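You operate a simulated robot arm through the tools that you are given. There is no shell and no other tool.

You are at the controls of a simulated two-armed robot. One attempt, no reset.

TASK
Wipe the oil off the step tread, then free the step.
Fine: both clamps stay shut until the oil is gone; rag back; index lever stays locked. What is to be rubbed or washed off counts as gone when no trace of it is left.

Only the result counts: the job must be done as asked and must still hold three seconds after the hand-in. Knocking over, shifting, dropping, spilling or breaking anything else fails it.

THE ROBOT
Two 7-joint arms with fingered hands on one trunk that stands fixed in place. Base frame: the origin is at the foot of the trunk, x ahead of it, y to its left, z up. Units: mm, rad, N and s.
The left shoulder is at [79, 125, 1118], the right one opposite. With the tool pointing down near the work surface each hand reaches from about 460 to 820 mm from the base axis, measured 20 degrees to its own side. Payload 3.6 kg a hand.
The TCP of each hand is the grasp point between the finger pads, 30 mm short of the fingertips. In the tool frame z runs along the fingers and y along their closing line. The gripper opens to 104 mm; its body begins 35 mm behind the TCP. The gripper is a hand of 4 fingers: y runs from the thumb to the fingers, the wrist lies at [-15, -104, -178] in the tool frame.
Orientation is that of the tool frame in the base frame, as a unit quaternion [x, y, z, w]. With the fingers straight down and the wrist toward the robot, the tool's x, y and z point along [0, 1, 0], [1, 0, 0] and [0, 0, -1] of the base frame.

THE INTERFACE
- The arms move only by the tool move_arm. It takes "left_steps", "right_steps" or both (then of equal length, played together; a hand with none holds still); each is one flat list of numbers, 6 for each row, row after row: the shift along the tool's x, y, z in mm, then the turn, a rotation vector about the tool's x, y, z in rad. In form: [tx, ty, tz, wx, wy, wz, tx, ty, tz, wx, wy, wz, ...]. A call has 1 to 20 rows; each row shifts and turns the commanded pose from where the row before left it, along the tool's axes as they then stand. Rows are played at 5 a second. More than 50 mm and 0.15 rad between two rows, and nothing of the call is played. Where a pose cannot be reached the arm comes as near as it can. A force on the tool above 40 N (or 10 N above the force at the start of the call, whichever is more), or a blocked arm, ends the call early, and 0.2 s more pass. In this call time passes only in rows, and 0.2 s behind the last. It gives the time, the measured TCP pose, the force on the tool (base axes), the opening and the grip force at its end, in the units of the frame above (readings bear some noise), with the torque about the TCP (base axes, N m) and any sound that the robot's microphone picked up.
- Cameras (640 x 400 px; columns grow to the right, rows downward): "scene" is now at [180.6, -60.2, 1285.8]; the picture's right is [-0.62, -0.79, 0.00], its down [-0.18, 0.14, -0.97] and it looks along [0.76, -0.60, -0.23] (base axes); focal length 214 px, centre (320, 200). "left" rides on the left gripper at [-61, -92, -130] in its tool frame; the picture's right is [-0.81, -0.28, 0.52], its down [0.53, -0.71, 0.45] and it looks along [0.24, 0.64, 0.72] (tool axes); focal length 275 px, centre (320, 200). "right" rides on the right gripper at [61, -92, -130] in its tool frame; the picture's right is [-0.81, 0.28, -0.52], its down [-0.53, -0.71, 0.46] and it looks along [-0.24, 0.64, 0.72] (tool axes); focal length 275 px, centre (320, 200). There is no depth. A picture from a camera that has moved, and an enlarged one, comes with that camera's place and axes in the base frame and with its lens.
- grab_frame(camera): a new picture of that camera. The clock stands still meanwhile.
- lift_body(by): moves the trunk up (or, below 0, down) by that many mm; the arms and the scene camera ride with it, the base frame stays. It gives what a move gives, with no picture.
- move_fingers(index, middle, ring, thumb_bend, thumb_turn, hand): sets how far each is bent, from 0 (flat) to 1 (curled in); at 0.3 the hand is open as for a grip, at 0.7 the pads meet at the TCP. One left out holds its place. A second passes; each finger stops where it meets its share of the squeeze, and holds until it gets a number again. It is the only way to open and close the hand. It gives what a move gives, with no picture; readings hold the bend of each and the force on the fingers (four entries, about 0 where the hand has none), thumb and palm. thumb_turn goes from beside the hand (0) to across from the fingers (1), as for a grip.
- turn_head(pan, tilt): turns the head with the scene camera to pan (to the left, within 1.396 rad either way) and tilt (down, from -0.506 to 1.204), counted from straight ahead of the robot (the tilt from the chest, where the trunk bows). It gives what a move gives.
- close_up(camera, box): a new picture of the part [left, top, right, bottom] of that camera's present view, enlarged. The clock stands still meanwhile.
- job_done(): hands the job in; it is judged then, once.

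Places have to be worked out from the pictures, the camera data and where the tool is seen. Open the grippers and draw the arms clear of the work before you hand the job in, unless the task says otherwise.

The tools are called after "Emit:" as name(argument=value, ...) on one line, values as JSON. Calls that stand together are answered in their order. move_arm: Moves the arms, as the interface text tells. Its arguments: {"type":"object","properties":{"left_steps":{"type":"array","items":{"type":"number"}},"right_steps":{"type":"array","items":{"type":"number"}}},"required":[]} The other tools are called the same way: lift_body (by) moves the trunk up or down; move_fingers (index, middle, ring, thumb_bend, thumb_turn, hand) moves the fingers one by one; turn_head (pan, tilt) turns the head that bears the scene camera; grab_frame (camera) takes a picture; close_up (camera, box) takes an enlarged picture of a part of a camera's view; job_done () hands the job in.

At the start:

```text
time: 0.0
left_tool_pos: [418.5, -39.3, 1245.5]
left_orientation: [0.707, 0.707, -0.001, 0.0]
left_force: [-0.6, -0.5, -0.3]
left_wrist_torque: [0.01, -0.01, -0.04]
left_opening: 103.4
left_finger_force: 0.2
left_shape: jaw
left_bend: [0.3, 0.3, 0.3, 0.3, 0.98]
left_finger forces: [0.1, 0.0, 0.0, 0.0, 0.0, 0.0]
right_tool_pos: [216.1, -281.5, 1273.5]
right_orientation: [0.707, 0.707, 0.0, -0.001]
right_force: [-1.3, 0.3, 0.3]
right_wrist_torque: [0.02, 0.03, -0.01]
right_opening: 103.6
right_finger_force: 0.1
right_shape: jaw
right_bend: [0.3, 0.3, 0.3, 0.3, 0.98]
right_finger forces: [0.0, 0.0, 0.0, 0.1, 0.0, 0.0]
trunk travel left (down, up): [-350.0, 186.0]
head pan, tilt (commanded): [-0.667, 0.234]
```

scene: 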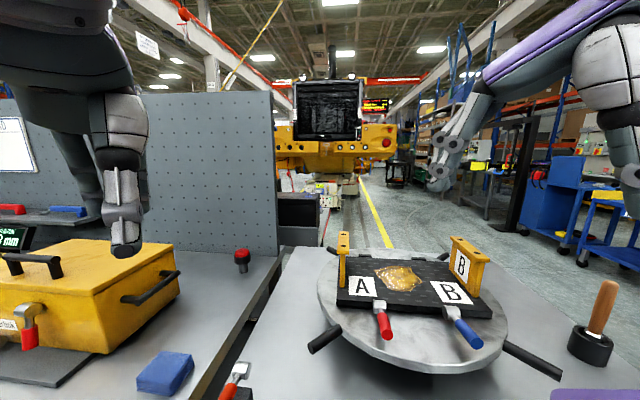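
right: 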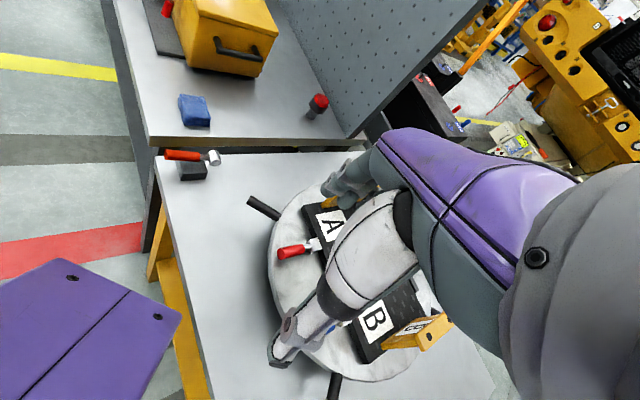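
left: 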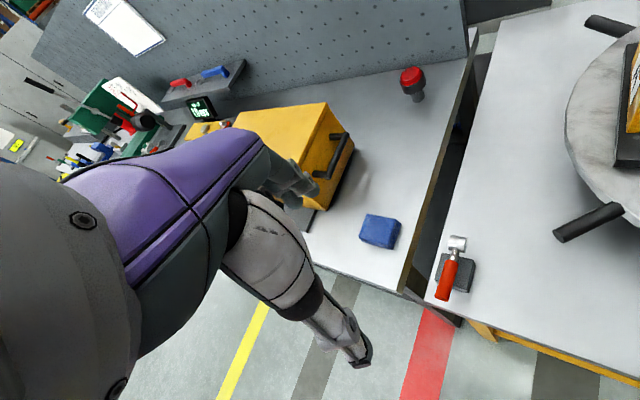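

I see a turntable with a step tread (A/B clamps, oil patch), a blue block-like rag on the left table, and an index lever (red handle) near the seam. I'll look closer first.

Emit:
close_up(camera="scene", box=[300, 210, 560, 380])

Emit:
close_up(camera="scene", box=[0, 220, 290, 400])

Emit:
close_up(camera="left", box=[320, 40, 640, 340])

Emit:
close_up(camera="right", box=[150, 80, 470, 400])

```text
2.35 times, centred on (430, 295) of scene
camera zoom: at [180.6, -60.2, 1285.8], right [-0.62, -0.79, 0.0], down [-0.18, 0.14, -0.97], along [0.76, -0.6, -0.23], focal length 505 px, centre (61, -24)
```

zoom: 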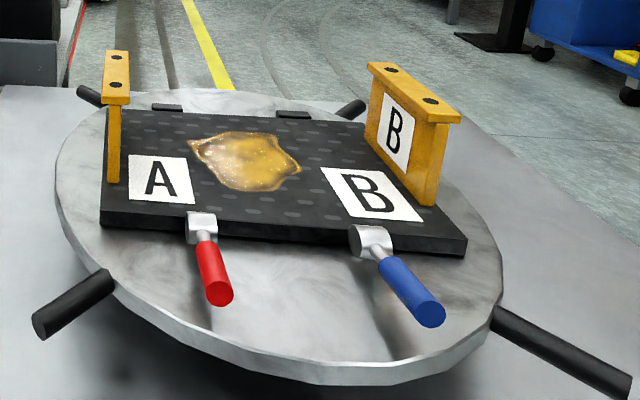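

```text
2.21 times, centred on (145, 310) of scene
camera zoom: at [180.6, -60.2, 1285.8], right [-0.62, -0.79, 0.0], down [-0.18, 0.14, -0.97], along [0.76, -0.6, -0.23], focal length 473 px, centre (706, -43)
```

zoom: 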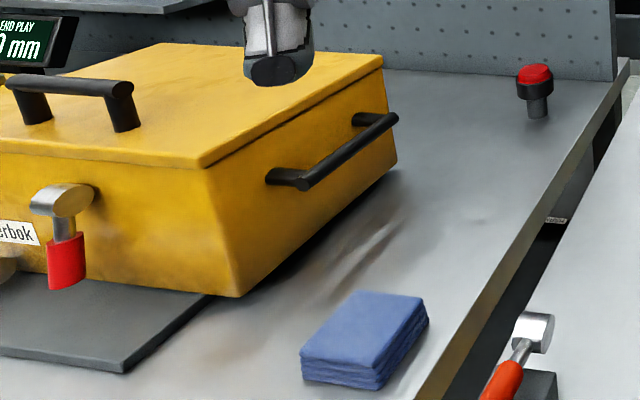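

```text
1.33 times, centred on (480, 190) of left
camera zoom: at [327.3, -99.6, 1378.1], right [-0.27, -0.81, -0.52], down [-0.71, 0.53, -0.46], along [0.64, 0.24, -0.73], focal length 367 px, centre (107, 213)
```

zoom: 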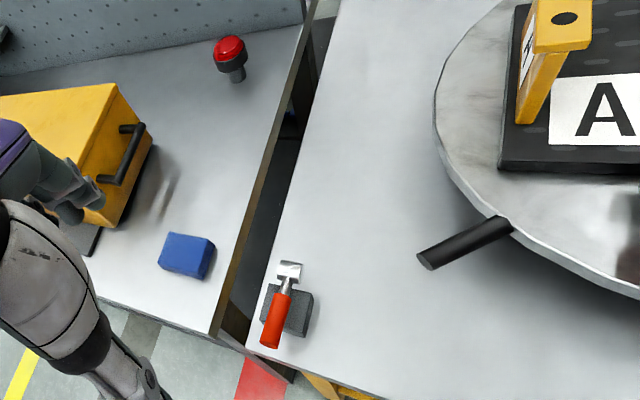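

```text
1.25 times, centred on (310, 240) of right
camera zoom: at [125.4, -220.1, 1404.1], right [0.28, -0.81, 0.52], down [-0.71, -0.53, -0.46], along [0.64, -0.24, -0.72], focal length 344 px, centre (332, 150)
```

zoom: 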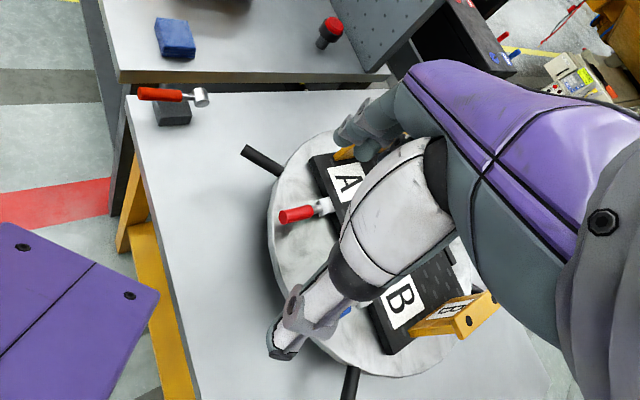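

The rag seems to be near (606, -28, 880) and the tread near (440, -610, 900). I'll turn the head toward the turntable for a better picture.

Emit:
turn_head(pan=-1.1, tilt=0.6)

Emit:
grab_frame(camera="scene")

```text
time: 0.9
left_tool_pos: [418.3, -37.5, 1245.7]
left_orientation: [0.707, 0.708, -0.001, 0.001]
left_force: [-0.4, 0.5, -0.1]
left_wrist_torque: [-0.03, 0.01, 0.01]
left_opening: 103.5
left_finger_force: 0.2
left_shape: jaw
left_bend: [0.3, 0.3, 0.3, 0.3, 0.98]
left_finger forces: [0.0, 0.0, 0.1, 0.1, 0.0, 0.0]
right_tool_pos: [216.5, -282.8, 1273.5]
right_orientation: [0.707, 0.707, 0.001, 0.0]
right_force: [0.5, 0.8, 0.2]
right_wrist_torque: [-0.01, -0.03, 0.0]
right_opening: 103.9
right_finger_force: 0.1
right_shape: jaw
right_bend: [0.3, 0.3, 0.3, 0.3, 0.98]
right_finger forces: [0.0, 0.0, 0.1, 0.1, 0.1, 0.0]
trunk travel left (down, up): [-350.0, 186.0]
head pan, tilt (commanded): [-1.1, 0.6]
```

```text
taken
camera scene: at [147.5, -81.2, 1252.1], right [-0.89, -0.45, 0.0], down [-0.26, 0.5, -0.83], along [0.38, -0.74, -0.56], focal length 214 px, centre (320, 200)
```

scene: 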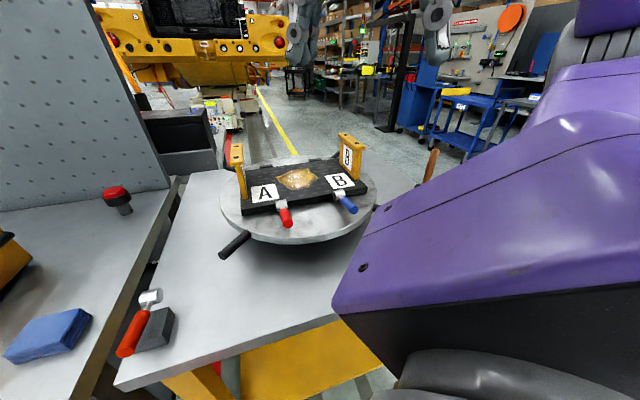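

The tread centre triangulates to roughly (420, -485, 980), label A about (470, -408), label B about (330, -552). Next I look at the rag with the head.

Emit:
turn_head(pan=-0.1, tilt=0.6)

Emit:
grab_frame(camera="scene")

```text
time: 2.2
left_tool_pos: [421.3, -36.1, 1246.3]
left_orientation: [0.703, 0.711, -0.003, 0.001]
left_force: [0.4, -0.5, -0.4]
left_wrist_torque: [0.01, 0.01, -0.01]
left_opening: 103.6
left_finger_force: 0.0
left_shape: jaw
left_bend: [0.3, 0.3, 0.3, 0.3, 0.98]
left_finger forces: [0.0, 0.0, 0.0, 0.0, 0.1, 0.0]
right_tool_pos: [215.8, -282.5, 1273.8]
right_orientation: [0.707, 0.707, 0.0, -0.001]
right_force: [0.6, 0.2, 0.4]
right_wrist_torque: [-0.01, -0.02, -0.01]
right_opening: 103.6
right_finger_force: 0.1
right_shape: jaw
right_bend: [0.3, 0.3, 0.3, 0.3, 0.98]
right_finger forces: [0.1, 0.1, 0.1, 0.1, 0.0, 0.1]
trunk travel left (down, up): [-350.0, 186.0]
head pan, tilt (commanded): [-0.099, 0.6]
```

```text
taken
camera scene: at [181.0, -51.0, 1251.9], right [-0.55, -0.83, 0.0], down [-0.47, 0.31, -0.82], along [0.69, -0.45, -0.57], focal length 214 px, centre (320, 200)
```

scene: 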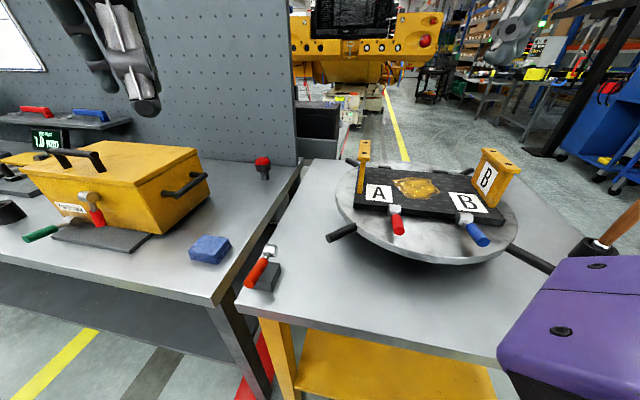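

The head hasn't fully come around yet, so I command it again and take another picture.

Emit:
turn_head(pan=-0.1, tilt=0.7)

Emit:
grab_frame(camera="scene")

```text
time: 2.8
left_tool_pos: [421.6, -36.6, 1245.1]
left_orientation: [0.703, 0.711, -0.003, -0.001]
left_force: [0.9, -0.2, 0.2]
left_wrist_torque: [-0.02, 0.01, 0.0]
left_opening: 104.0
left_finger_force: 0.0
left_shape: jaw
left_bend: [0.3, 0.3, 0.3, 0.3, 0.98]
left_finger forces: [0.0, 0.0, 0.1, 0.0, 0.0, 0.0]
right_tool_pos: [216.8, -282.3, 1273.6]
right_orientation: [0.707, 0.707, 0.0, 0.001]
right_force: [-0.2, -0.1, -0.7]
right_wrist_torque: [0.0, 0.02, -0.01]
right_opening: 103.7
right_finger_force: 0.0
right_shape: jaw
right_bend: [0.3, 0.3, 0.3, 0.3, 0.98]
right_finger forces: [0.1, 0.0, 0.0, 0.0, 0.0, 0.0]
trunk travel left (down, up): [-350.0, 186.0]
head pan, tilt (commanded): [-0.099, 0.7]
```

```text
taken
camera scene: at [180.7, -51.0, 1251.3], right [-0.55, -0.83, 0.0], down [-0.48, 0.32, -0.82], along [0.68, -0.45, -0.57], focal length 214 px, centre (320, 200)
```

scene: 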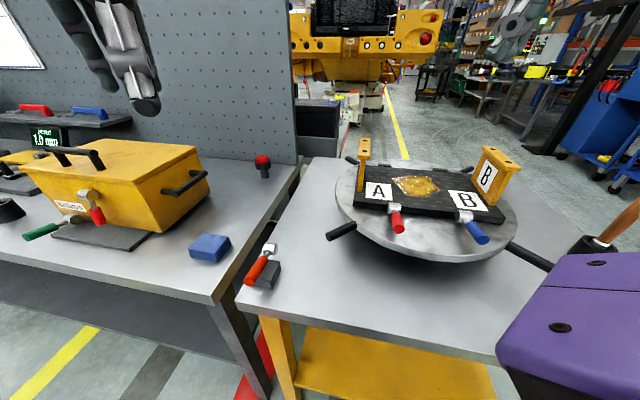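

The head stopped at about -0.58 and the left hand was nudged a few mm, so the head seems to be touching the left forearm. I back the head off, then move the left arm away to its own side.

Emit:
turn_head(pan=-0.75, tilt=0.6)

Emit:
move_arm(left_steps=[20, 0, 0, 0, 0, 0, 40, 0, 0, 0, 0, 0, 40, 0, 0, 0, 0, 0, 40, 0, 0, 0, 0, 0, 40, 0, 0, 0, 0, 0, 40, 0, 0, 0, 0, 0, 40, 0, 0, 0, 0, 0, 40, 0, 0, 0, 0, 0])

Emit:
grab_frame(camera="scene")

```text
time: 3.9
left_tool_pos: [417.5, -37.5, 1245.4]
left_orientation: [0.707, 0.707, 0.0, 0.001]
left_force: [0.7, 0.3, 0.5]
left_wrist_torque: [-0.01, 0.01, 0.01]
left_opening: 103.8
left_finger_force: 0.0
left_shape: jaw
left_bend: [0.3, 0.3, 0.3, 0.3, 0.98]
left_finger forces: [0.0, 0.0, 0.0, 0.0, 0.1, 0.0]
right_tool_pos: [215.2, -282.2, 1272.9]
right_orientation: [0.707, 0.707, 0.0, 0.0]
right_force: [-0.6, 0.0, 0.1]
right_wrist_torque: [0.01, -0.03, 0.02]
right_opening: 103.6
right_finger_force: 0.0
right_shape: jaw
right_bend: [0.3, 0.3, 0.3, 0.3, 0.98]
right_finger forces: [0.0, 0.0, 0.0, 0.0, 0.0, 0.1]
trunk travel left (down, up): [-350.0, 186.0]
head pan, tilt (commanded): [-0.75, 0.6]
```

```text
time: 5.7
left_tool_pos: [419.1, 265.5, 1242.8]
left_orientation: [0.707, 0.708, -0.001, 0.001]
left_force: [0.4, 0.6, 0.7]
left_wrist_torque: [0.0, 0.01, -0.01]
left_opening: 103.7
left_finger_force: 0.0
left_shape: jaw
left_bend: [0.3, 0.3, 0.3, 0.3, 0.98]
left_finger forces: [0.0, 0.0, 0.0, 0.0, 0.1, 0.0]
right_tool_pos: [216.2, -281.2, 1272.9]
right_orientation: [0.707, 0.707, 0.0, 0.0]
right_force: [0.7, 0.9, 0.2]
right_wrist_torque: [-0.02, -0.01, 0.0]
right_opening: 103.8
right_finger_force: 0.1
right_shape: jaw
right_bend: [0.3, 0.3, 0.3, 0.3, 0.98]
right_finger forces: [0.0, 0.0, 0.1, 0.0, 0.1, 0.1]
trunk travel left (down, up): [-350.0, 186.0]
head pan, tilt (commanded): [-0.75, 0.6]
```

```text
taken
camera scene: at [171.7, -62.0, 1252.1], right [-0.68, -0.73, 0.0], down [-0.41, 0.38, -0.83], along [0.6, -0.56, -0.56], focal length 214 px, centre (320, 200)
```

scene: 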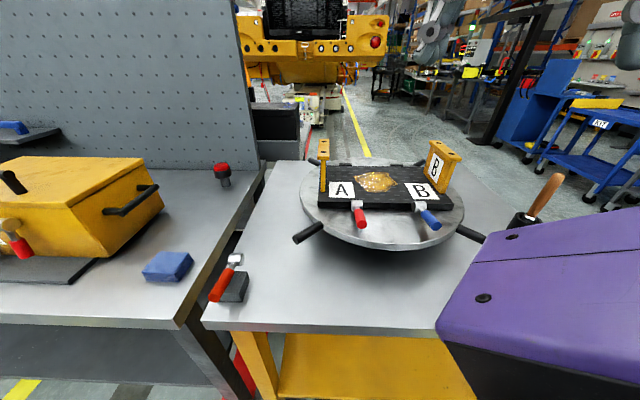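

The left arm is clear at y = 265. Now I turn the head to the rag.

Emit:
turn_head(pan=-0.1, tilt=0.65)

Emit:
grab_frame(camera="scene")

Emit:
grab_frame(camera="left")

```text
time: 6.7
left_tool_pos: [419.3, 263.8, 1242.5]
left_orientation: [0.706, 0.708, -0.001, 0.001]
left_force: [0.1, 0.3, 0.6]
left_wrist_torque: [0.02, -0.02, 0.04]
left_opening: 103.5
left_finger_force: 0.0
left_shape: jaw
left_bend: [0.3, 0.3, 0.3, 0.3, 0.98]
left_finger forces: [0.0, 0.0, 0.1, 0.0, 0.0, 0.1]
right_tool_pos: [216.0, -283.1, 1272.9]
right_orientation: [0.708, 0.707, 0.0, 0.001]
right_force: [0.5, -0.8, 0.4]
right_wrist_torque: [0.02, -0.01, -0.04]
right_opening: 104.0
right_finger_force: 0.0
right_shape: jaw
right_bend: [0.3, 0.3, 0.3, 0.3, 0.98]
right_finger forces: [0.0, 0.1, 0.0, 0.0, 0.0, 0.0]
trunk travel left (down, up): [-350.0, 186.0]
head pan, tilt (commanded): [-0.099, 0.649]
```

```text
taken
camera scene: at [193.6, -11.3, 1247.8], right [-0.1, -0.99, 0.0], down [-0.6, 0.06, -0.8], along [0.79, -0.08, -0.6], focal length 214 px, centre (320, 200)
```

scene: 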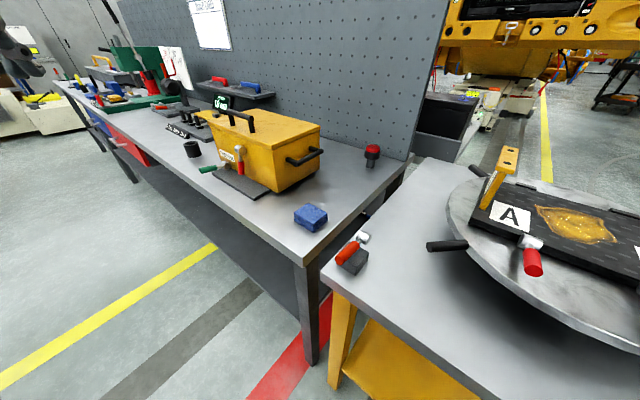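

```text
taken
camera left: at [327.7, 201.9, 1376.1], right [-0.27, -0.81, -0.52], down [-0.71, 0.53, -0.46], along [0.64, 0.24, -0.73], focal length 275 px, centre (320, 200)
```

left: 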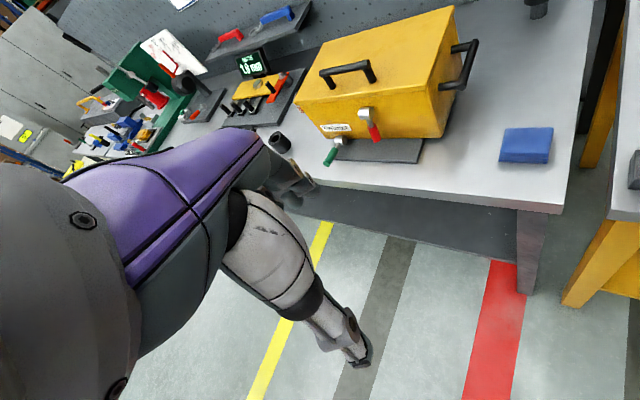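

Good view now. I take enlarged looks at the rag, lever and clamp A.

Emit:
close_up(camera="scene", box=[260, 170, 420, 290])

Emit:
close_up(camera="scene", box=[420, 130, 640, 300])

Emit:
close_up(camera="left", box=[460, 90, 640, 220])

```text
3.33 times, centred on (340, 230) of scene
camera zoom: at [193.6, -11.3, 1247.8], right [-0.1, -0.99, 0.0], down [-0.6, 0.06, -0.8], along [0.79, -0.08, -0.6], focal length 715 px, centre (253, 100)
```

zoom: 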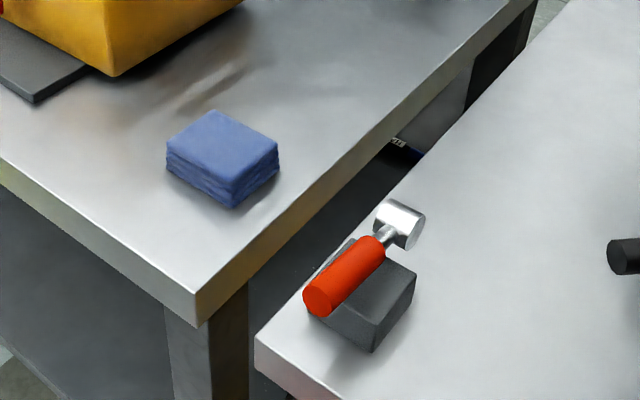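

```text
2.35 times, centred on (530, 215) of scene
camera zoom: at [193.6, -11.3, 1247.8], right [-0.1, -0.99, 0.0], down [-0.6, 0.06, -0.8], along [0.79, -0.08, -0.6], focal length 505 px, centre (-174, 165)
```

zoom: 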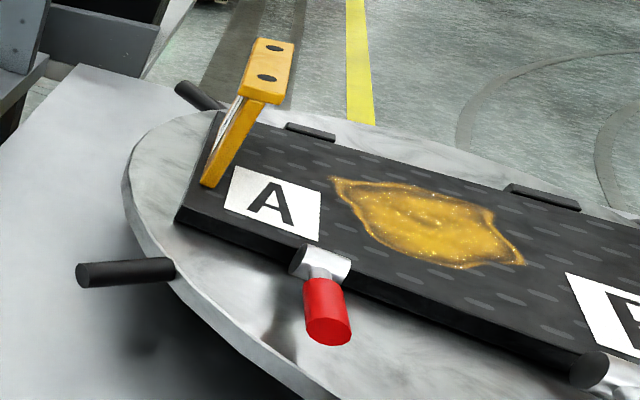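

```text
3.08 times, centred on (550, 155) of left
camera zoom: at [327.7, 201.9, 1376.1], right [-0.27, -0.81, -0.52], down [-0.71, 0.53, -0.46], along [0.64, 0.24, -0.73], focal length 847 px, centre (-388, 338)
```

zoom: 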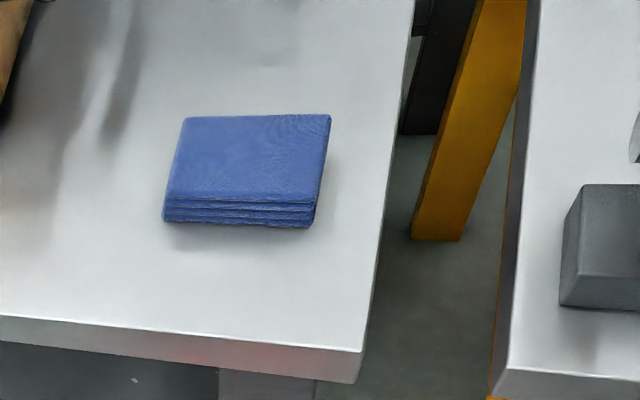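

The rag is about 68 x 60 x 22 mm, rotated 45 degrees, centre near (614, -30), top z about 880. I bring the right hand above it at a safe height, then yaw it +45 degrees so the fingers close along the (0.7, 0.7) direction.

Emit:
move_arm(right_steps=[0, 40, 0, 0, 0, 0, 0, 40, 0, 0, 0, 0, 20, 40, 0, 0, 0, 0, 25, 40, 10, 0, 0, 0, 25, 40, 15, 0, 0, 0, 25, 40, 15, 0, 0, 0, 25, 40, 20, 0, 0, 0, 25, 40, 20, 0, 0, 0, 25, 40, 20, 0, 0, 0, 25, 37, 20, 0, 0, 0, 25, 0, 15, 0, 0, 0, 32, 0, 15, 0, 0, 0, 0, 0, 0, 0, 0, -0.131, 0, 0, 0, 0, 0, -0.131, 0, 0, 0, 0, 0, -0.131, 0, 0, 0, 0, 0, -0.131, 0, 0, 0, 0, 0, -0.131, 0, 0, 0, 0, 0, -0.13])

Emit:
grab_frame(camera="scene")

Emit:
grab_frame(camera="right")

```text
refused: row 7 steps farther than a row can; nothing moved
```

```text
taken
camera scene: at [193.6, -11.3, 1247.8], right [-0.1, -0.99, 0.0], down [-0.6, 0.06, -0.8], along [0.79, -0.08, -0.6], focal length 214 px, centre (320, 200)
```

scene: 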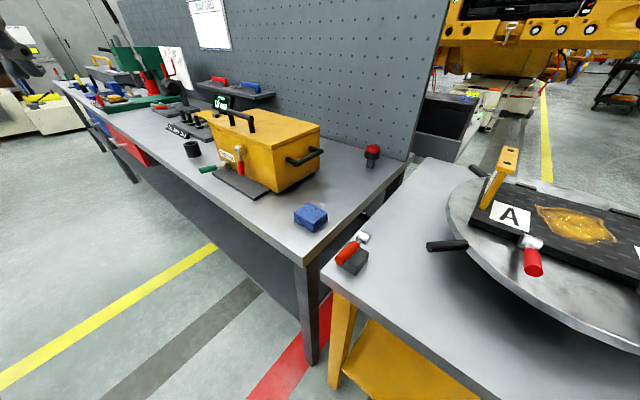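

```text
taken
camera right: at [125.4, -220.2, 1404.1], right [0.28, -0.81, 0.52], down [-0.71, -0.53, -0.46], along [0.64, -0.24, -0.72], focal length 275 px, centre (320, 200)
```

right: 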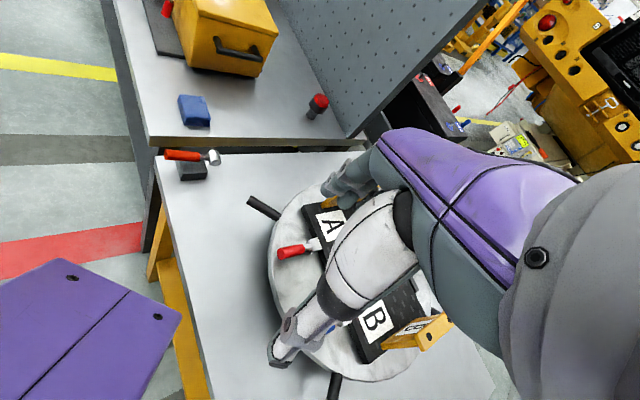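

A row exceeded the 50 mm limit; I resend with smaller steps.

Emit:
move_arm(right_steps=[10, 40, 0, 0, 0, 0, 10, 40, 0, 0, 0, 0, 20, 37, 10, 0, 0, 0, 20, 35, 15, 0, 0, 0, 23, 35, 17, 0, 0, 0, 23, 35, 17, 0, 0, 0, 23, 35, 17, 0, 0, 0, 23, 35, 17, 0, 0, 0, 25, 35, 20, 0, 0, 0, 25, 35, 20, 0, 0, 0, 25, 35, 20, 0, 0, 0, 25, 0, 20, 0, 0, 0, 0, 0, 0, 0, 0, -0.131, 0, 0, 0, 0, 0, -0.131, 0, 0, 0, 0, 0, -0.131, 0, 0, 0, 0, 0, -0.131, 0, 0, 0, 0, 0, -0.131, 0, 0, 0, 0, 0, -0.13])

Emit:
grab_frame(camera="scene")

Emit:
grab_frame(camera="right")

```text
time: 10.5
left_tool_pos: [420.2, 263.8, 1243.9]
left_orientation: [0.706, 0.708, -0.002, 0.001]
left_force: [0.6, 0.0, 0.0]
left_wrist_torque: [0.01, 0.0, 0.02]
left_opening: 103.5
left_finger_force: 0.1
left_shape: jaw
left_bend: [0.3, 0.3, 0.3, 0.3, 0.98]
left_finger forces: [0.1, 0.0, 0.0, 0.0, 0.0, 0.0]
right_tool_pos: [569.3, -78.6, 1139.6]
right_orientation: [0.385, 0.923, -0.005, 0.001]
right_force: [-0.4, -0.1, 0.8]
right_wrist_torque: [0.02, -0.01, -0.02]
right_opening: 103.7
right_finger_force: 0.0
right_shape: jaw
right_bend: [0.3, 0.3, 0.3, 0.3, 0.98]
right_finger forces: [0.0, 0.0, 0.0, 0.0, 0.0, 0.0]
right hand out of reach, approached as far as the arm can: row 10, 11, 12, 18
trunk travel left (down, up): [-350.0, 186.0]
head pan, tilt (commanded): [-0.099, 0.649]
```

```text
taken
camera scene: at [195.0, -11.2, 1247.5], right [-0.1, -1.0, 0.0], down [-0.6, 0.06, -0.8], along [0.79, -0.08, -0.61], focal length 214 px, centre (320, 200)
```

scene: 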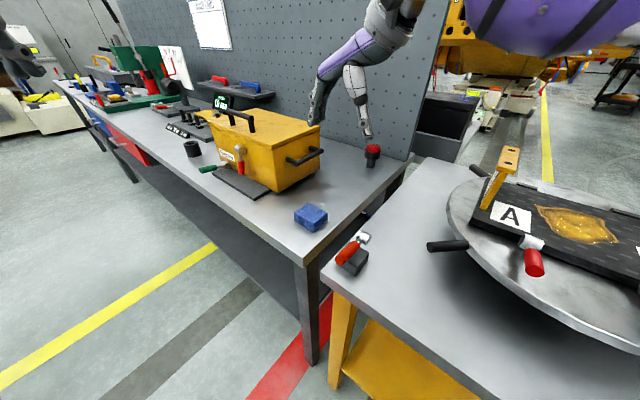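

```text
taken
camera right: at [463.1, -97.2, 1271.1], right [0.77, -0.38, 0.52], down [-0.13, -0.88, -0.45], along [0.63, 0.27, -0.73], focal length 275 px, centre (320, 200)
```

right: 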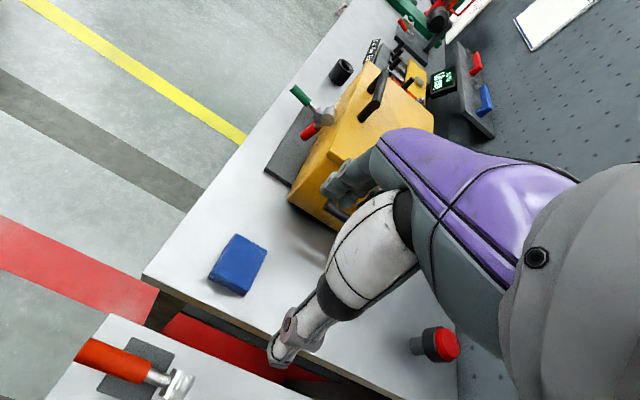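

The high pose was at the edge of reach. I lower the hand a bit to see where the commanded pose really stands.

Emit:
move_arm(right_steps=[0, 0, 20, 0, 0, 0, 0, 0, 20, 0, 0, 0, 0, 0, 20, 0, 0, 0])

```text
time: 11.3
left_tool_pos: [418.2, 262.7, 1243.8]
left_orientation: [0.707, 0.707, 0.0, 0.001]
left_force: [-0.1, 0.0, 0.3]
left_wrist_torque: [0.0, -0.01, -0.01]
left_opening: 103.6
left_finger_force: 0.1
left_shape: jaw
left_bend: [0.3, 0.3, 0.3, 0.3, 0.98]
left_finger forces: [0.0, 0.1, 0.0, 0.1, 0.0, 0.1]
right_tool_pos: [569.5, -79.1, 1081.6]
right_orientation: [0.383, 0.924, -0.001, 0.0]
right_force: [-0.9, 0.1, -0.5]
right_wrist_torque: [0.03, 0.02, 0.03]
right_opening: 103.7
right_finger_force: 0.2
right_shape: jaw
right_bend: [0.3, 0.3, 0.3, 0.3, 0.98]
right_finger forces: [0.0, 0.0, 0.0, 0.1, 0.0, 0.0]
trunk travel left (down, up): [-350.0, 186.0]
head pan, tilt (commanded): [-0.099, 0.649]
```

The commanded pose follows the reached one: (569.5, -79, 1082). I move 65 mm along tool y, 4 mm along tool x, and down to about z = 1000 above the rag.

Emit:
move_arm(right_steps=[0, 0, 30, 0, 0, 0, 2, 22, 25, 0, 0, 0, 2, 22, 20, 0, 0, 0, 0, 21, 5, 0, 0, 0])

Emit:
grab_frame(camera="scene")

Emit:
grab_frame(camera="right")

Emit:
grab_frame(camera="left")

```text
time: 12.3
left_tool_pos: [418.4, 264.2, 1243.6]
left_orientation: [0.706, 0.708, -0.001, 0.001]
left_force: [0.9, -0.1, 0.2]
left_wrist_torque: [-0.02, 0.02, -0.01]
left_opening: 103.8
left_finger_force: 0.0
left_shape: jaw
left_bend: [0.3, 0.3, 0.3, 0.3, 0.98]
left_finger forces: [0.0, 0.1, 0.0, 0.1, 0.0, 0.1]
right_tool_pos: [605.6, -36.3, 1000.7]
right_orientation: [0.385, 0.923, 0.001, 0.001]
right_force: [-0.3, -0.2, 0.2]
right_wrist_torque: [0.01, 0.0, 0.01]
right_opening: 103.7
right_finger_force: 0.1
right_shape: jaw
right_bend: [0.3, 0.3, 0.3, 0.3, 0.98]
right_finger forces: [0.1, 0.0, 0.0, 0.0, 0.0, 0.1]
right hand out of reach, approached as far as the arm can: row 4
trunk travel left (down, up): [-350.0, 186.0]
head pan, tilt (commanded): [-0.099, 0.649]
```

```text
taken
camera scene: at [192.9, -11.0, 1247.9], right [-0.1, -1.0, 0.0], down [-0.6, 0.06, -0.8], along [0.79, -0.08, -0.6], focal length 214 px, centre (320, 200)
```

scene: 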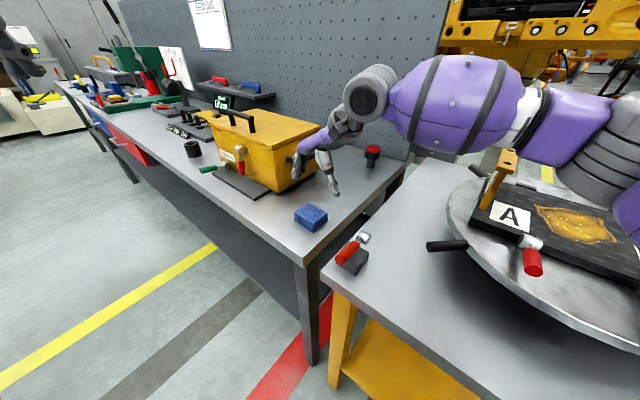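

```text
taken
camera right: at [497.5, -57.5, 1132.8], right [0.77, -0.38, 0.52], down [-0.13, -0.88, -0.46], along [0.63, 0.28, -0.72], focal length 275 px, centre (320, 200)
```

right: 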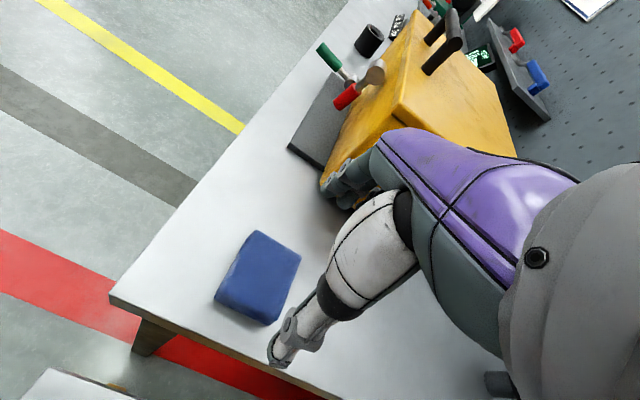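

```text
taken
camera left: at [327.0, 202.3, 1376.2], right [-0.27, -0.81, -0.52], down [-0.71, 0.53, -0.46], along [0.64, 0.24, -0.72], focal length 275 px, centre (320, 200)
```

left: 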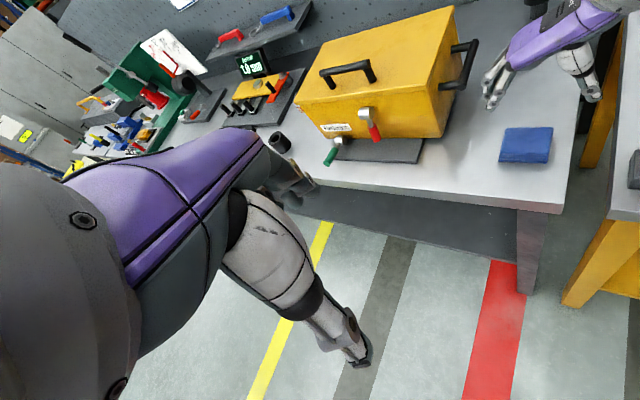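

The hand is still about 8 mm short of the rag centre laterally (reach note). I'll descend part way and try to move forward the rest.

Emit:
move_arm(right_steps=[0, 0, 25, 0, 0, 0, 0, 5, 20, 0, 0, 0, 1, 5, 0, 0, 0, 0])

Emit:
close_up(camera="right", box=[160, 160, 420, 400])

Emit:
close_up(camera="scene", box=[240, 100, 420, 260])

Emit:
close_up(camera="left", box=[440, 0, 640, 200])

```text
time: 13.1
left_tool_pos: [418.6, 263.0, 1243.7]
left_orientation: [0.706, 0.708, -0.002, 0.001]
left_force: [0.1, -1.1, 0.1]
left_wrist_torque: [-0.01, -0.02, 0.0]
left_opening: 103.8
left_finger_force: 0.1
left_shape: jaw
left_bend: [0.3, 0.3, 0.3, 0.3, 0.98]
left_finger forces: [0.0, 0.0, 0.0, 0.0, 0.0, 0.0]
right_tool_pos: [611.3, -38.2, 958.0]
right_orientation: [0.383, 0.924, 0.0, 0.0]
right_force: [-0.6, -0.7, 0.3]
right_wrist_torque: [0.0, 0.0, 0.03]
right_opening: 104.0
right_finger_force: 0.0
right_shape: jaw
right_bend: [0.3, 0.3, 0.3, 0.3, 0.98]
right_finger forces: [0.0, 0.1, 0.1, 0.1, 0.0, 0.0]
right hand out of reach, approached as far as the arm can: row 2, 3
trunk travel left (down, up): [-350.0, 186.0]
head pan, tilt (commanded): [-0.099, 0.649]
```

```text
1.67 times, centred on (290, 280) of right
camera zoom: at [503.5, -59.2, 1088.0], right [0.77, -0.38, 0.52], down [-0.13, -0.88, -0.46], along [0.63, 0.28, -0.72], focal length 459 px, centre (370, 67)
```

zoom: 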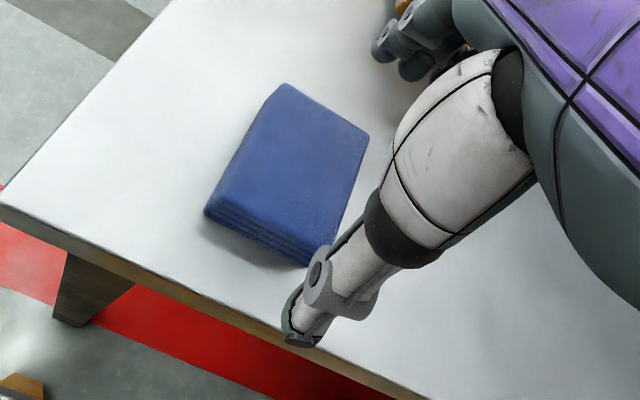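

```text
2.50 times, centred on (330, 180) of scene
camera zoom: at [193.5, -11.0, 1247.8], right [-0.1, -1.0, 0.0], down [-0.6, 0.06, -0.8], along [0.79, -0.08, -0.6], focal length 536 px, centre (295, 250)
```

zoom: 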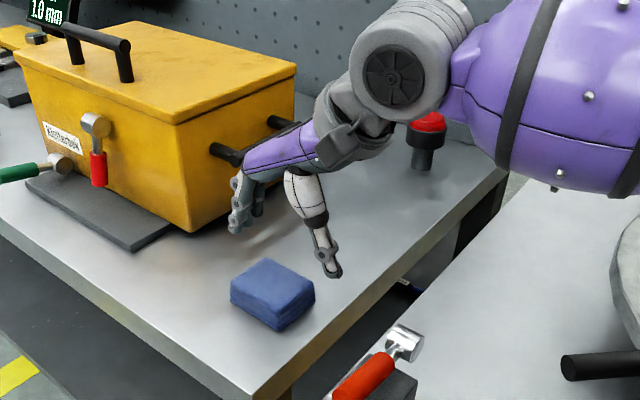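

```text
2.00 times, centred on (540, 100) of left
camera zoom: at [327.5, 202.3, 1376.1], right [-0.27, -0.81, -0.52], down [-0.71, 0.53, -0.46], along [0.64, 0.24, -0.73], focal length 551 px, centre (-120, 400)
```

zoom: 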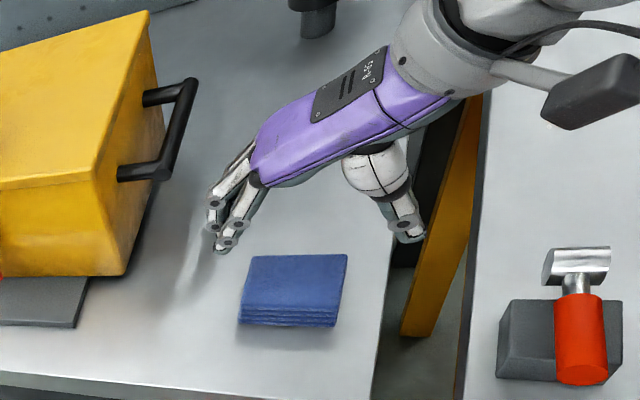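

From the left view, straight descent puts the TCP about 7 mm short along the thumb-finger line, well inside the 104 mm opening. I descend to about z = 905 first, nudging forward, and check.

Emit:
move_arm(right_steps=[0, 0, 20, 0, 0, 0, 0, 3, 20, 0, 0, 0, 3, 3, 13, 0, 0, 0])

Emit:
close_up(camera="right", box=[160, 160, 420, 400])

Emit:
close_up(camera="scene", box=[260, 140, 400, 260])

Emit:
close_up(camera="left", box=[460, 50, 640, 210])

```text
time: 13.9
left_tool_pos: [417.4, 263.0, 1242.7]
left_orientation: [0.706, 0.708, 0.0, 0.0]
left_force: [0.7, 0.1, -0.5]
left_wrist_torque: [-0.01, -0.02, 0.0]
left_opening: 103.7
left_finger_force: 0.0
left_shape: jaw
left_bend: [0.3, 0.3, 0.3, 0.3, 0.98]
left_finger forces: [0.1, 0.0, 0.0, 0.0, 0.1, 0.0]
right_tool_pos: [616.9, -44.8, 911.9]
right_orientation: [0.382, 0.924, 0.0, 0.0]
right_force: [0.7, -0.2, 0.3]
right_wrist_torque: [0.03, 0.01, 0.01]
right_opening: 103.8
right_finger_force: 0.0
right_shape: jaw
right_bend: [0.3, 0.3, 0.3, 0.3, 0.98]
right_finger forces: [0.0, 0.1, 0.0, 0.0, 0.1, 0.0]
right hand out of reach, approached as far as the arm can: row 2, 3
trunk travel left (down, up): [-350.0, 186.0]
head pan, tilt (commanded): [-0.099, 0.649]
```

```text
1.67 times, centred on (290, 280) of right
camera zoom: at [508.9, -66.0, 1042.3], right [0.77, -0.38, 0.52], down [-0.13, -0.88, -0.46], along [0.63, 0.28, -0.72], focal length 459 px, centre (370, 67)
```

zoom: 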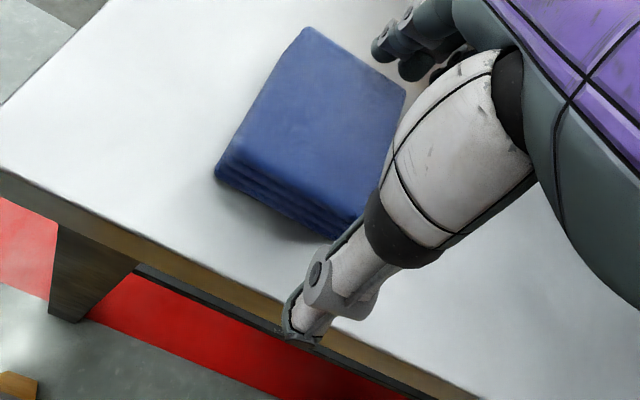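

```text
3.33 times, centred on (330, 200) of scene
camera zoom: at [193.3, -10.9, 1247.8], right [-0.1, -1.0, 0.0], down [-0.6, 0.06, -0.8], along [0.79, -0.08, -0.6], focal length 715 px, centre (287, 200)
```

zoom: 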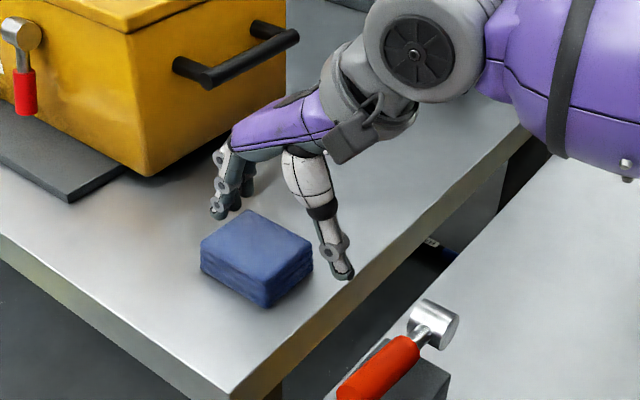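

```text
2.50 times, centred on (550, 130) of left
camera zoom: at [327.4, 202.4, 1376.1], right [-0.27, -0.81, -0.52], down [-0.71, 0.53, -0.46], along [0.64, 0.24, -0.73], focal length 688 px, centre (-255, 375)
```

zoom: 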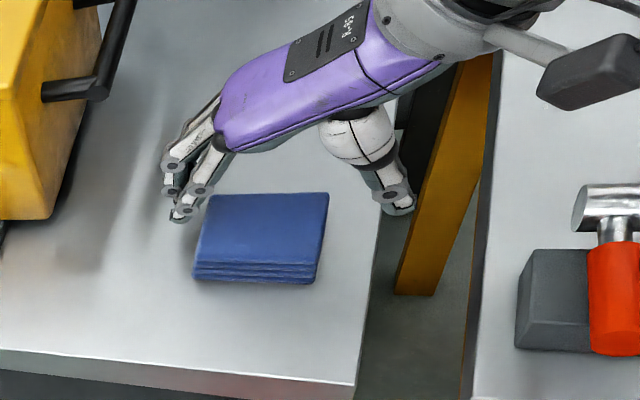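

The reach boundary pushes the hand sideways when I nudge forward; a 6 mm offset along the closing line is fine, so I just shift back along tool x without going forward.

Emit:
move_arm(right_steps=[6, -2, -5, 0, 0, 0, 6, -2, 0, 0, 0, 0])

```text
time: 14.5
left_tool_pos: [418.2, 262.7, 1243.9]
left_orientation: [0.706, 0.708, 0.0, 0.0]
left_force: [0.1, 0.4, 0.6]
left_wrist_torque: [0.0, -0.02, 0.01]
left_opening: 103.7
left_finger_force: 0.1
left_shape: jaw
left_bend: [0.3, 0.3, 0.3, 0.3, 0.98]
left_finger forces: [0.1, 0.1, 0.0, 0.0, 0.0, 0.0]
right_tool_pos: [604.6, -40.1, 916.9]
right_orientation: [0.382, 0.924, 0.0, -0.001]
right_force: [0.4, 0.9, 0.3]
right_wrist_torque: [-0.01, -0.02, 0.03]
right_opening: 103.8
right_finger_force: 0.0
right_shape: jaw
right_bend: [0.3, 0.3, 0.3, 0.3, 0.98]
right_finger forces: [0.1, 0.1, 0.0, 0.0, 0.0, 0.0]
trunk travel left (down, up): [-350.0, 186.0]
head pan, tilt (commanded): [-0.099, 0.649]
```

Now at (604.6, -40.1, 917) with no reach warning, about 13 mm short along tool y. I move 5 mm forward, and go down 10.

Emit:
move_arm(right_steps=[0, 5, 0, 0, 0, 0, 0, 0, 10, 0, 0, 0])

Emit:
close_up(camera="scene", box=[280, 150, 380, 240])

Emit:
close_up(camera="left", box=[460, 60, 640, 200])

```text
time: 15.1
left_tool_pos: [418.9, 263.7, 1244.8]
left_orientation: [0.706, 0.708, -0.001, 0.0]
left_force: [-0.1, 0.6, 0.2]
left_wrist_torque: [0.01, 0.02, 0.02]
left_opening: 103.6
left_finger_force: 0.1
left_shape: jaw
left_bend: [0.3, 0.3, 0.3, 0.3, 0.98]
left_finger forces: [0.1, 0.0, 0.0, 0.0, 0.0, 0.1]
right_tool_pos: [607.5, -36.9, 906.7]
right_orientation: [0.383, 0.924, 0.0, 0.0]
right_force: [0.5, 0.2, 0.9]
right_wrist_torque: [0.01, 0.01, 0.0]
right_opening: 103.7
right_finger_force: 0.0
right_shape: jaw
right_bend: [0.3, 0.3, 0.3, 0.3, 0.98]
right_finger forces: [0.0, 0.0, 0.1, 0.0, 0.0, 0.0]
trunk travel left (down, up): [-350.0, 186.0]
head pan, tilt (commanded): [-0.099, 0.649]
```

```text
4.44 times, centred on (330, 195) of scene
camera zoom: at [193.6, -11.1, 1247.8], right [-0.1, -1.0, 0.0], down [-0.6, 0.06, -0.8], along [0.79, -0.08, -0.6], focal length 953 px, centre (276, 222)
```

zoom: 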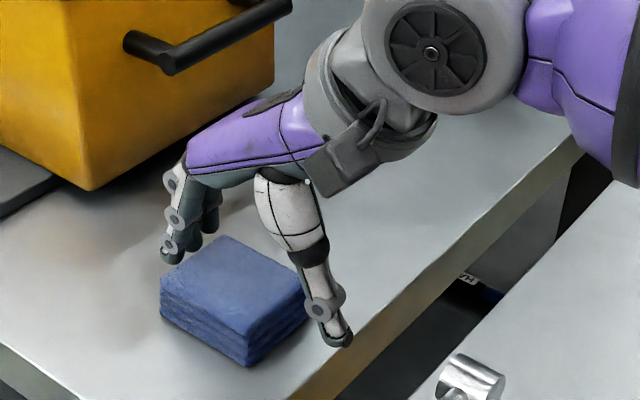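

```text
2.86 times, centred on (550, 130) of left
camera zoom: at [327.8, 202.2, 1376.0], right [-0.27, -0.81, -0.52], down [-0.71, 0.53, -0.46], along [0.64, 0.24, -0.73], focal length 786 px, centre (-337, 400)
```

zoom: 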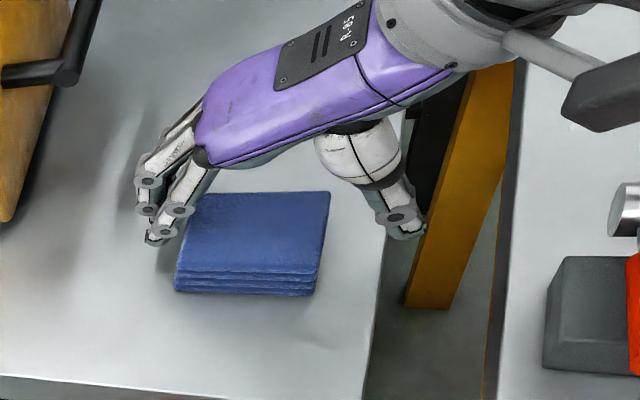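

The finger side has only ~8 mm clearance. I turn the hand's yaw slightly (to ~39 degrees) to gain some reach and move 6 mm forward.

Emit:
move_arm(right_steps=[0, 0, 0, 0, 0, 0.1, 0, 4, 0, 0, 0, 0, 0, 3, 0, 0, 0, 0])

```text
time: 15.9
left_tool_pos: [418.3, 263.5, 1243.5]
left_orientation: [0.707, 0.707, 0.0, 0.001]
left_force: [0.9, 0.3, -1.4]
left_wrist_torque: [0.07, 0.0, 0.03]
left_opening: 103.7
left_finger_force: 0.1
left_shape: jaw
left_bend: [0.3, 0.3, 0.3, 0.3, 0.98]
left_finger forces: [0.0, 0.0, 0.1, 0.0, 0.0, 0.0]
right_tool_pos: [608.3, -37.0, 907.5]
right_orientation: [0.428, 0.904, 0.0, -0.001]
right_force: [0.2, -0.7, 0.1]
right_wrist_torque: [0.02, 0.01, 0.01]
right_opening: 103.9
right_finger_force: 0.1
right_shape: jaw
right_bend: [0.3, 0.3, 0.3, 0.3, 0.98]
right_finger forces: [0.1, 0.0, 0.0, 0.0, 0.0, 0.0]
right hand out of reach, approached as far as the arm can: row 2, 3
trunk travel left (down, up): [-350.0, 186.0]
head pan, tilt (commanded): [-0.099, 0.649]
```

Yaw isn't the limit, so I restore it, and instead open the fingers a bit wider (bend 0.2) to get clearance before descending.

Emit:
move_arm(right_steps=[0, 0, 0, 0, 0, -0.1])

Emit:
move_fingers(hand="right", index=0.2, middle=0.2, ring=0.2)

Emit:
move_arm(right_steps=[0, 0, 9, 0, 0, 0])

Emit:
close_up(camera="scene", box=[280, 150, 380, 240])

Emit:
close_up(camera="left", box=[460, 60, 640, 200])

```text
time: 16.3
left_tool_pos: [419.7, 264.3, 1244.2]
left_orientation: [0.707, 0.708, -0.001, 0.001]
left_force: [0.4, 0.0, 0.8]
left_wrist_torque: [0.0, 0.01, 0.02]
left_opening: 103.7
left_finger_force: 0.0
left_shape: jaw
left_bend: [0.3, 0.3, 0.3, 0.3, 0.98]
left_finger forces: [0.0, 0.1, 0.0, 0.0, 0.0, 0.1]
right_tool_pos: [608.0, -37.2, 907.4]
right_orientation: [0.381, 0.924, 0.0, 0.0]
right_force: [-0.7, 0.4, 0.0]
right_wrist_torque: [0.03, 0.01, 0.01]
right_opening: 103.7
right_finger_force: 0.2
right_shape: jaw
right_bend: [0.3, 0.3, 0.3, 0.3, 0.98]
right_finger forces: [0.0, 0.0, 0.1, 0.0, 0.1, 0.0]
trunk travel left (down, up): [-350.0, 186.0]
head pan, tilt (commanded): [-0.099, 0.649]
```

```text
time: 17.3
left_tool_pos: [419.1, 263.6, 1243.3]
left_orientation: [0.707, 0.707, -0.001, 0.0]
left_force: [-0.2, 0.2, -0.8]
left_wrist_torque: [-0.02, 0.0, -0.01]
left_opening: 103.7
left_finger_force: 0.1
left_shape: jaw
left_bend: [0.3, 0.3, 0.3, 0.3, 0.98]
left_finger forces: [0.0, 0.0, 0.0, 0.1, 0.1, 0.1]
right_tool_pos: [608.1, -37.7, 906.9]
right_orientation: [0.382, 0.924, 0.0, 0.0]
right_force: [-0.2, 0.4, 0.2]
right_wrist_torque: [-0.01, 0.0, -0.01]
right_opening: 117.2
right_finger_force: 0.0
right_shape: fingers
right_bend: [0.2, 0.2, 0.2, 0.3, 0.98]
right_finger forces: [0.1, 0.0, 0.0, 0.0, 0.0, 0.0]
trunk travel left (down, up): [-350.0, 186.0]
head pan, tilt (commanded): [-0.099, 0.649]
```

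```text
time: 17.7
left_tool_pos: [419.5, 263.4, 1244.0]
left_orientation: [0.706, 0.708, -0.001, 0.0]
left_force: [-0.3, 1.0, -0.3]
left_wrist_torque: [-0.01, 0.02, 0.0]
left_opening: 103.6
left_finger_force: 0.0
left_shape: jaw
left_bend: [0.3, 0.3, 0.3, 0.3, 0.98]
left_finger forces: [0.0, 0.0, 0.0, 0.0, 0.0, 0.1]
right_tool_pos: [608.7, -37.3, 896.4]
right_orientation: [0.382, 0.924, 0.0, 0.0]
right_force: [1.1, -0.5, 0.8]
right_wrist_torque: [0.0, 0.01, 0.01]
right_opening: 117.5
right_finger_force: 0.0
right_shape: fingers
right_bend: [0.2, 0.2, 0.2, 0.3, 0.98]
right_finger forces: [0.0, 0.0, 0.0, 0.1, 0.1, 0.0]
trunk travel left (down, up): [-350.0, 186.0]
head pan, tilt (commanded): [-0.099, 0.649]
```

```text
4.44 times, centred on (330, 195) of scene
camera zoom: at [193.8, -11.3, 1247.7], right [-0.1, -1.0, 0.0], down [-0.6, 0.06, -0.8], along [0.79, -0.08, -0.6], focal length 953 px, centre (276, 222)
```

zoom: 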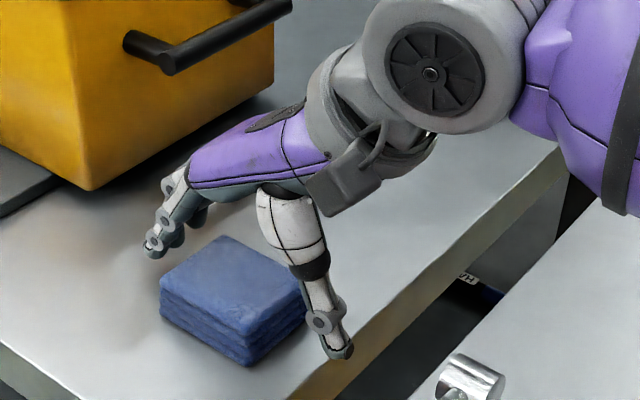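

```text
2.86 times, centred on (550, 130) of left
camera zoom: at [328.0, 202.0, 1376.0], right [-0.27, -0.81, -0.52], down [-0.71, 0.53, -0.46], along [0.64, 0.24, -0.73], focal length 786 px, centre (-337, 400)
```

zoom: 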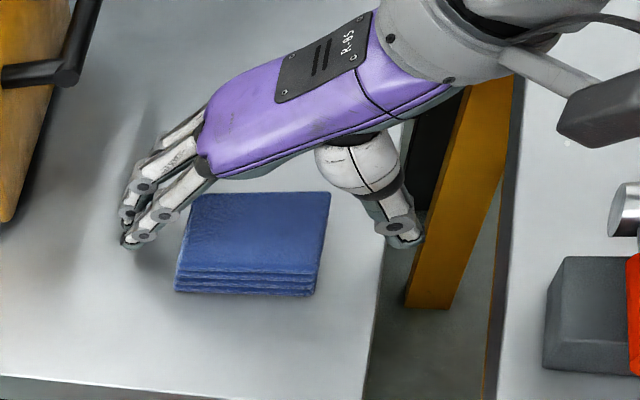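

The fingers straddle the rag well. I close gradually: thumb further than fingers because the rag sits about 10 mm toward the fingers.

Emit:
move_fingers(hand="right", index=0.36, middle=0.36, ring=0.36, thumb_bend=0.5)

Emit:
close_up(camera="scene", box=[280, 150, 380, 240])

Emit:
close_up(camera="left", box=[460, 60, 640, 200])

Emit:
close_up(camera="right", box=[160, 160, 420, 400])

```text
time: 18.7
left_tool_pos: [419.3, 263.8, 1243.6]
left_orientation: [0.707, 0.707, -0.001, 0.001]
left_force: [0.6, -0.3, -0.1]
left_wrist_torque: [0.02, 0.0, 0.01]
left_opening: 103.5
left_finger_force: 0.1
left_shape: jaw
left_bend: [0.3, 0.3, 0.3, 0.3, 0.98]
left_finger forces: [0.0, 0.0, 0.0, 0.0, 0.0, 0.0]
right_tool_pos: [609.2, -37.4, 896.7]
right_orientation: [0.383, 0.924, 0.001, 0.0]
right_force: [-1.0, -0.8, 0.7]
right_wrist_torque: [0.01, 0.01, 0.03]
right_opening: 75.9
right_finger_force: 2.0
right_shape: fingers
right_bend: [0.35, 0.36, 0.36, 0.48, 0.97]
right_finger forces: [2.1, 0.0, 0.0, 0.0, 2.5, 0.0]
trunk travel left (down, up): [-350.0, 186.0]
head pan, tilt (commanded): [-0.099, 0.649]
```

```text
4.44 times, centred on (330, 195) of scene
camera zoom: at [193.5, -11.1, 1247.8], right [-0.1, -1.0, 0.0], down [-0.6, 0.06, -0.8], along [0.79, -0.08, -0.6], focal length 953 px, centre (276, 222)
```

zoom: 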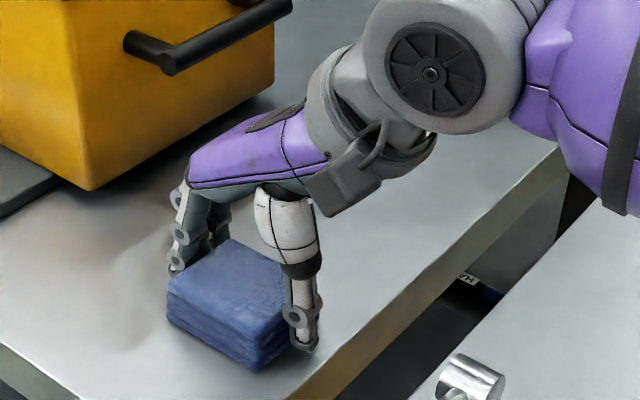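

```text
2.86 times, centred on (550, 130) of left
camera zoom: at [327.6, 202.2, 1376.1], right [-0.27, -0.81, -0.52], down [-0.71, 0.53, -0.46], along [0.64, 0.24, -0.73], focal length 786 px, centre (-337, 400)
```

zoom: 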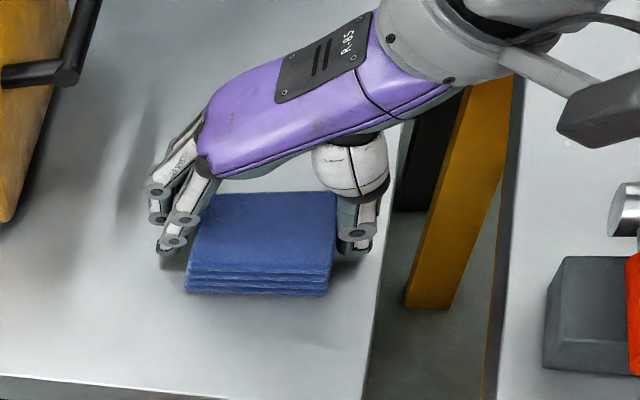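

```text
1.67 times, centred on (290, 280) of right
camera zoom: at [500.5, -58.6, 1028.5], right [0.77, -0.38, 0.52], down [-0.13, -0.88, -0.46], along [0.63, 0.28, -0.72], focal length 459 px, centre (370, 67)
```

zoom: 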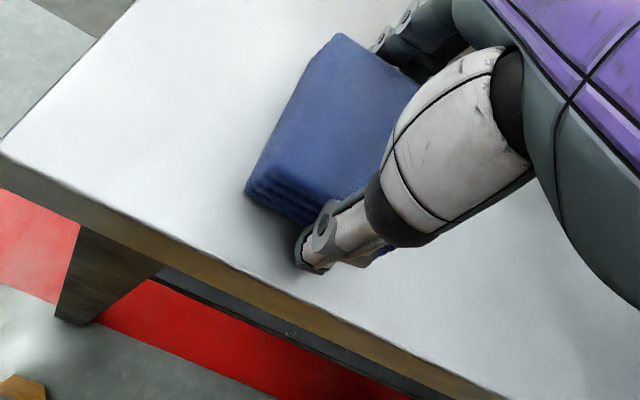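

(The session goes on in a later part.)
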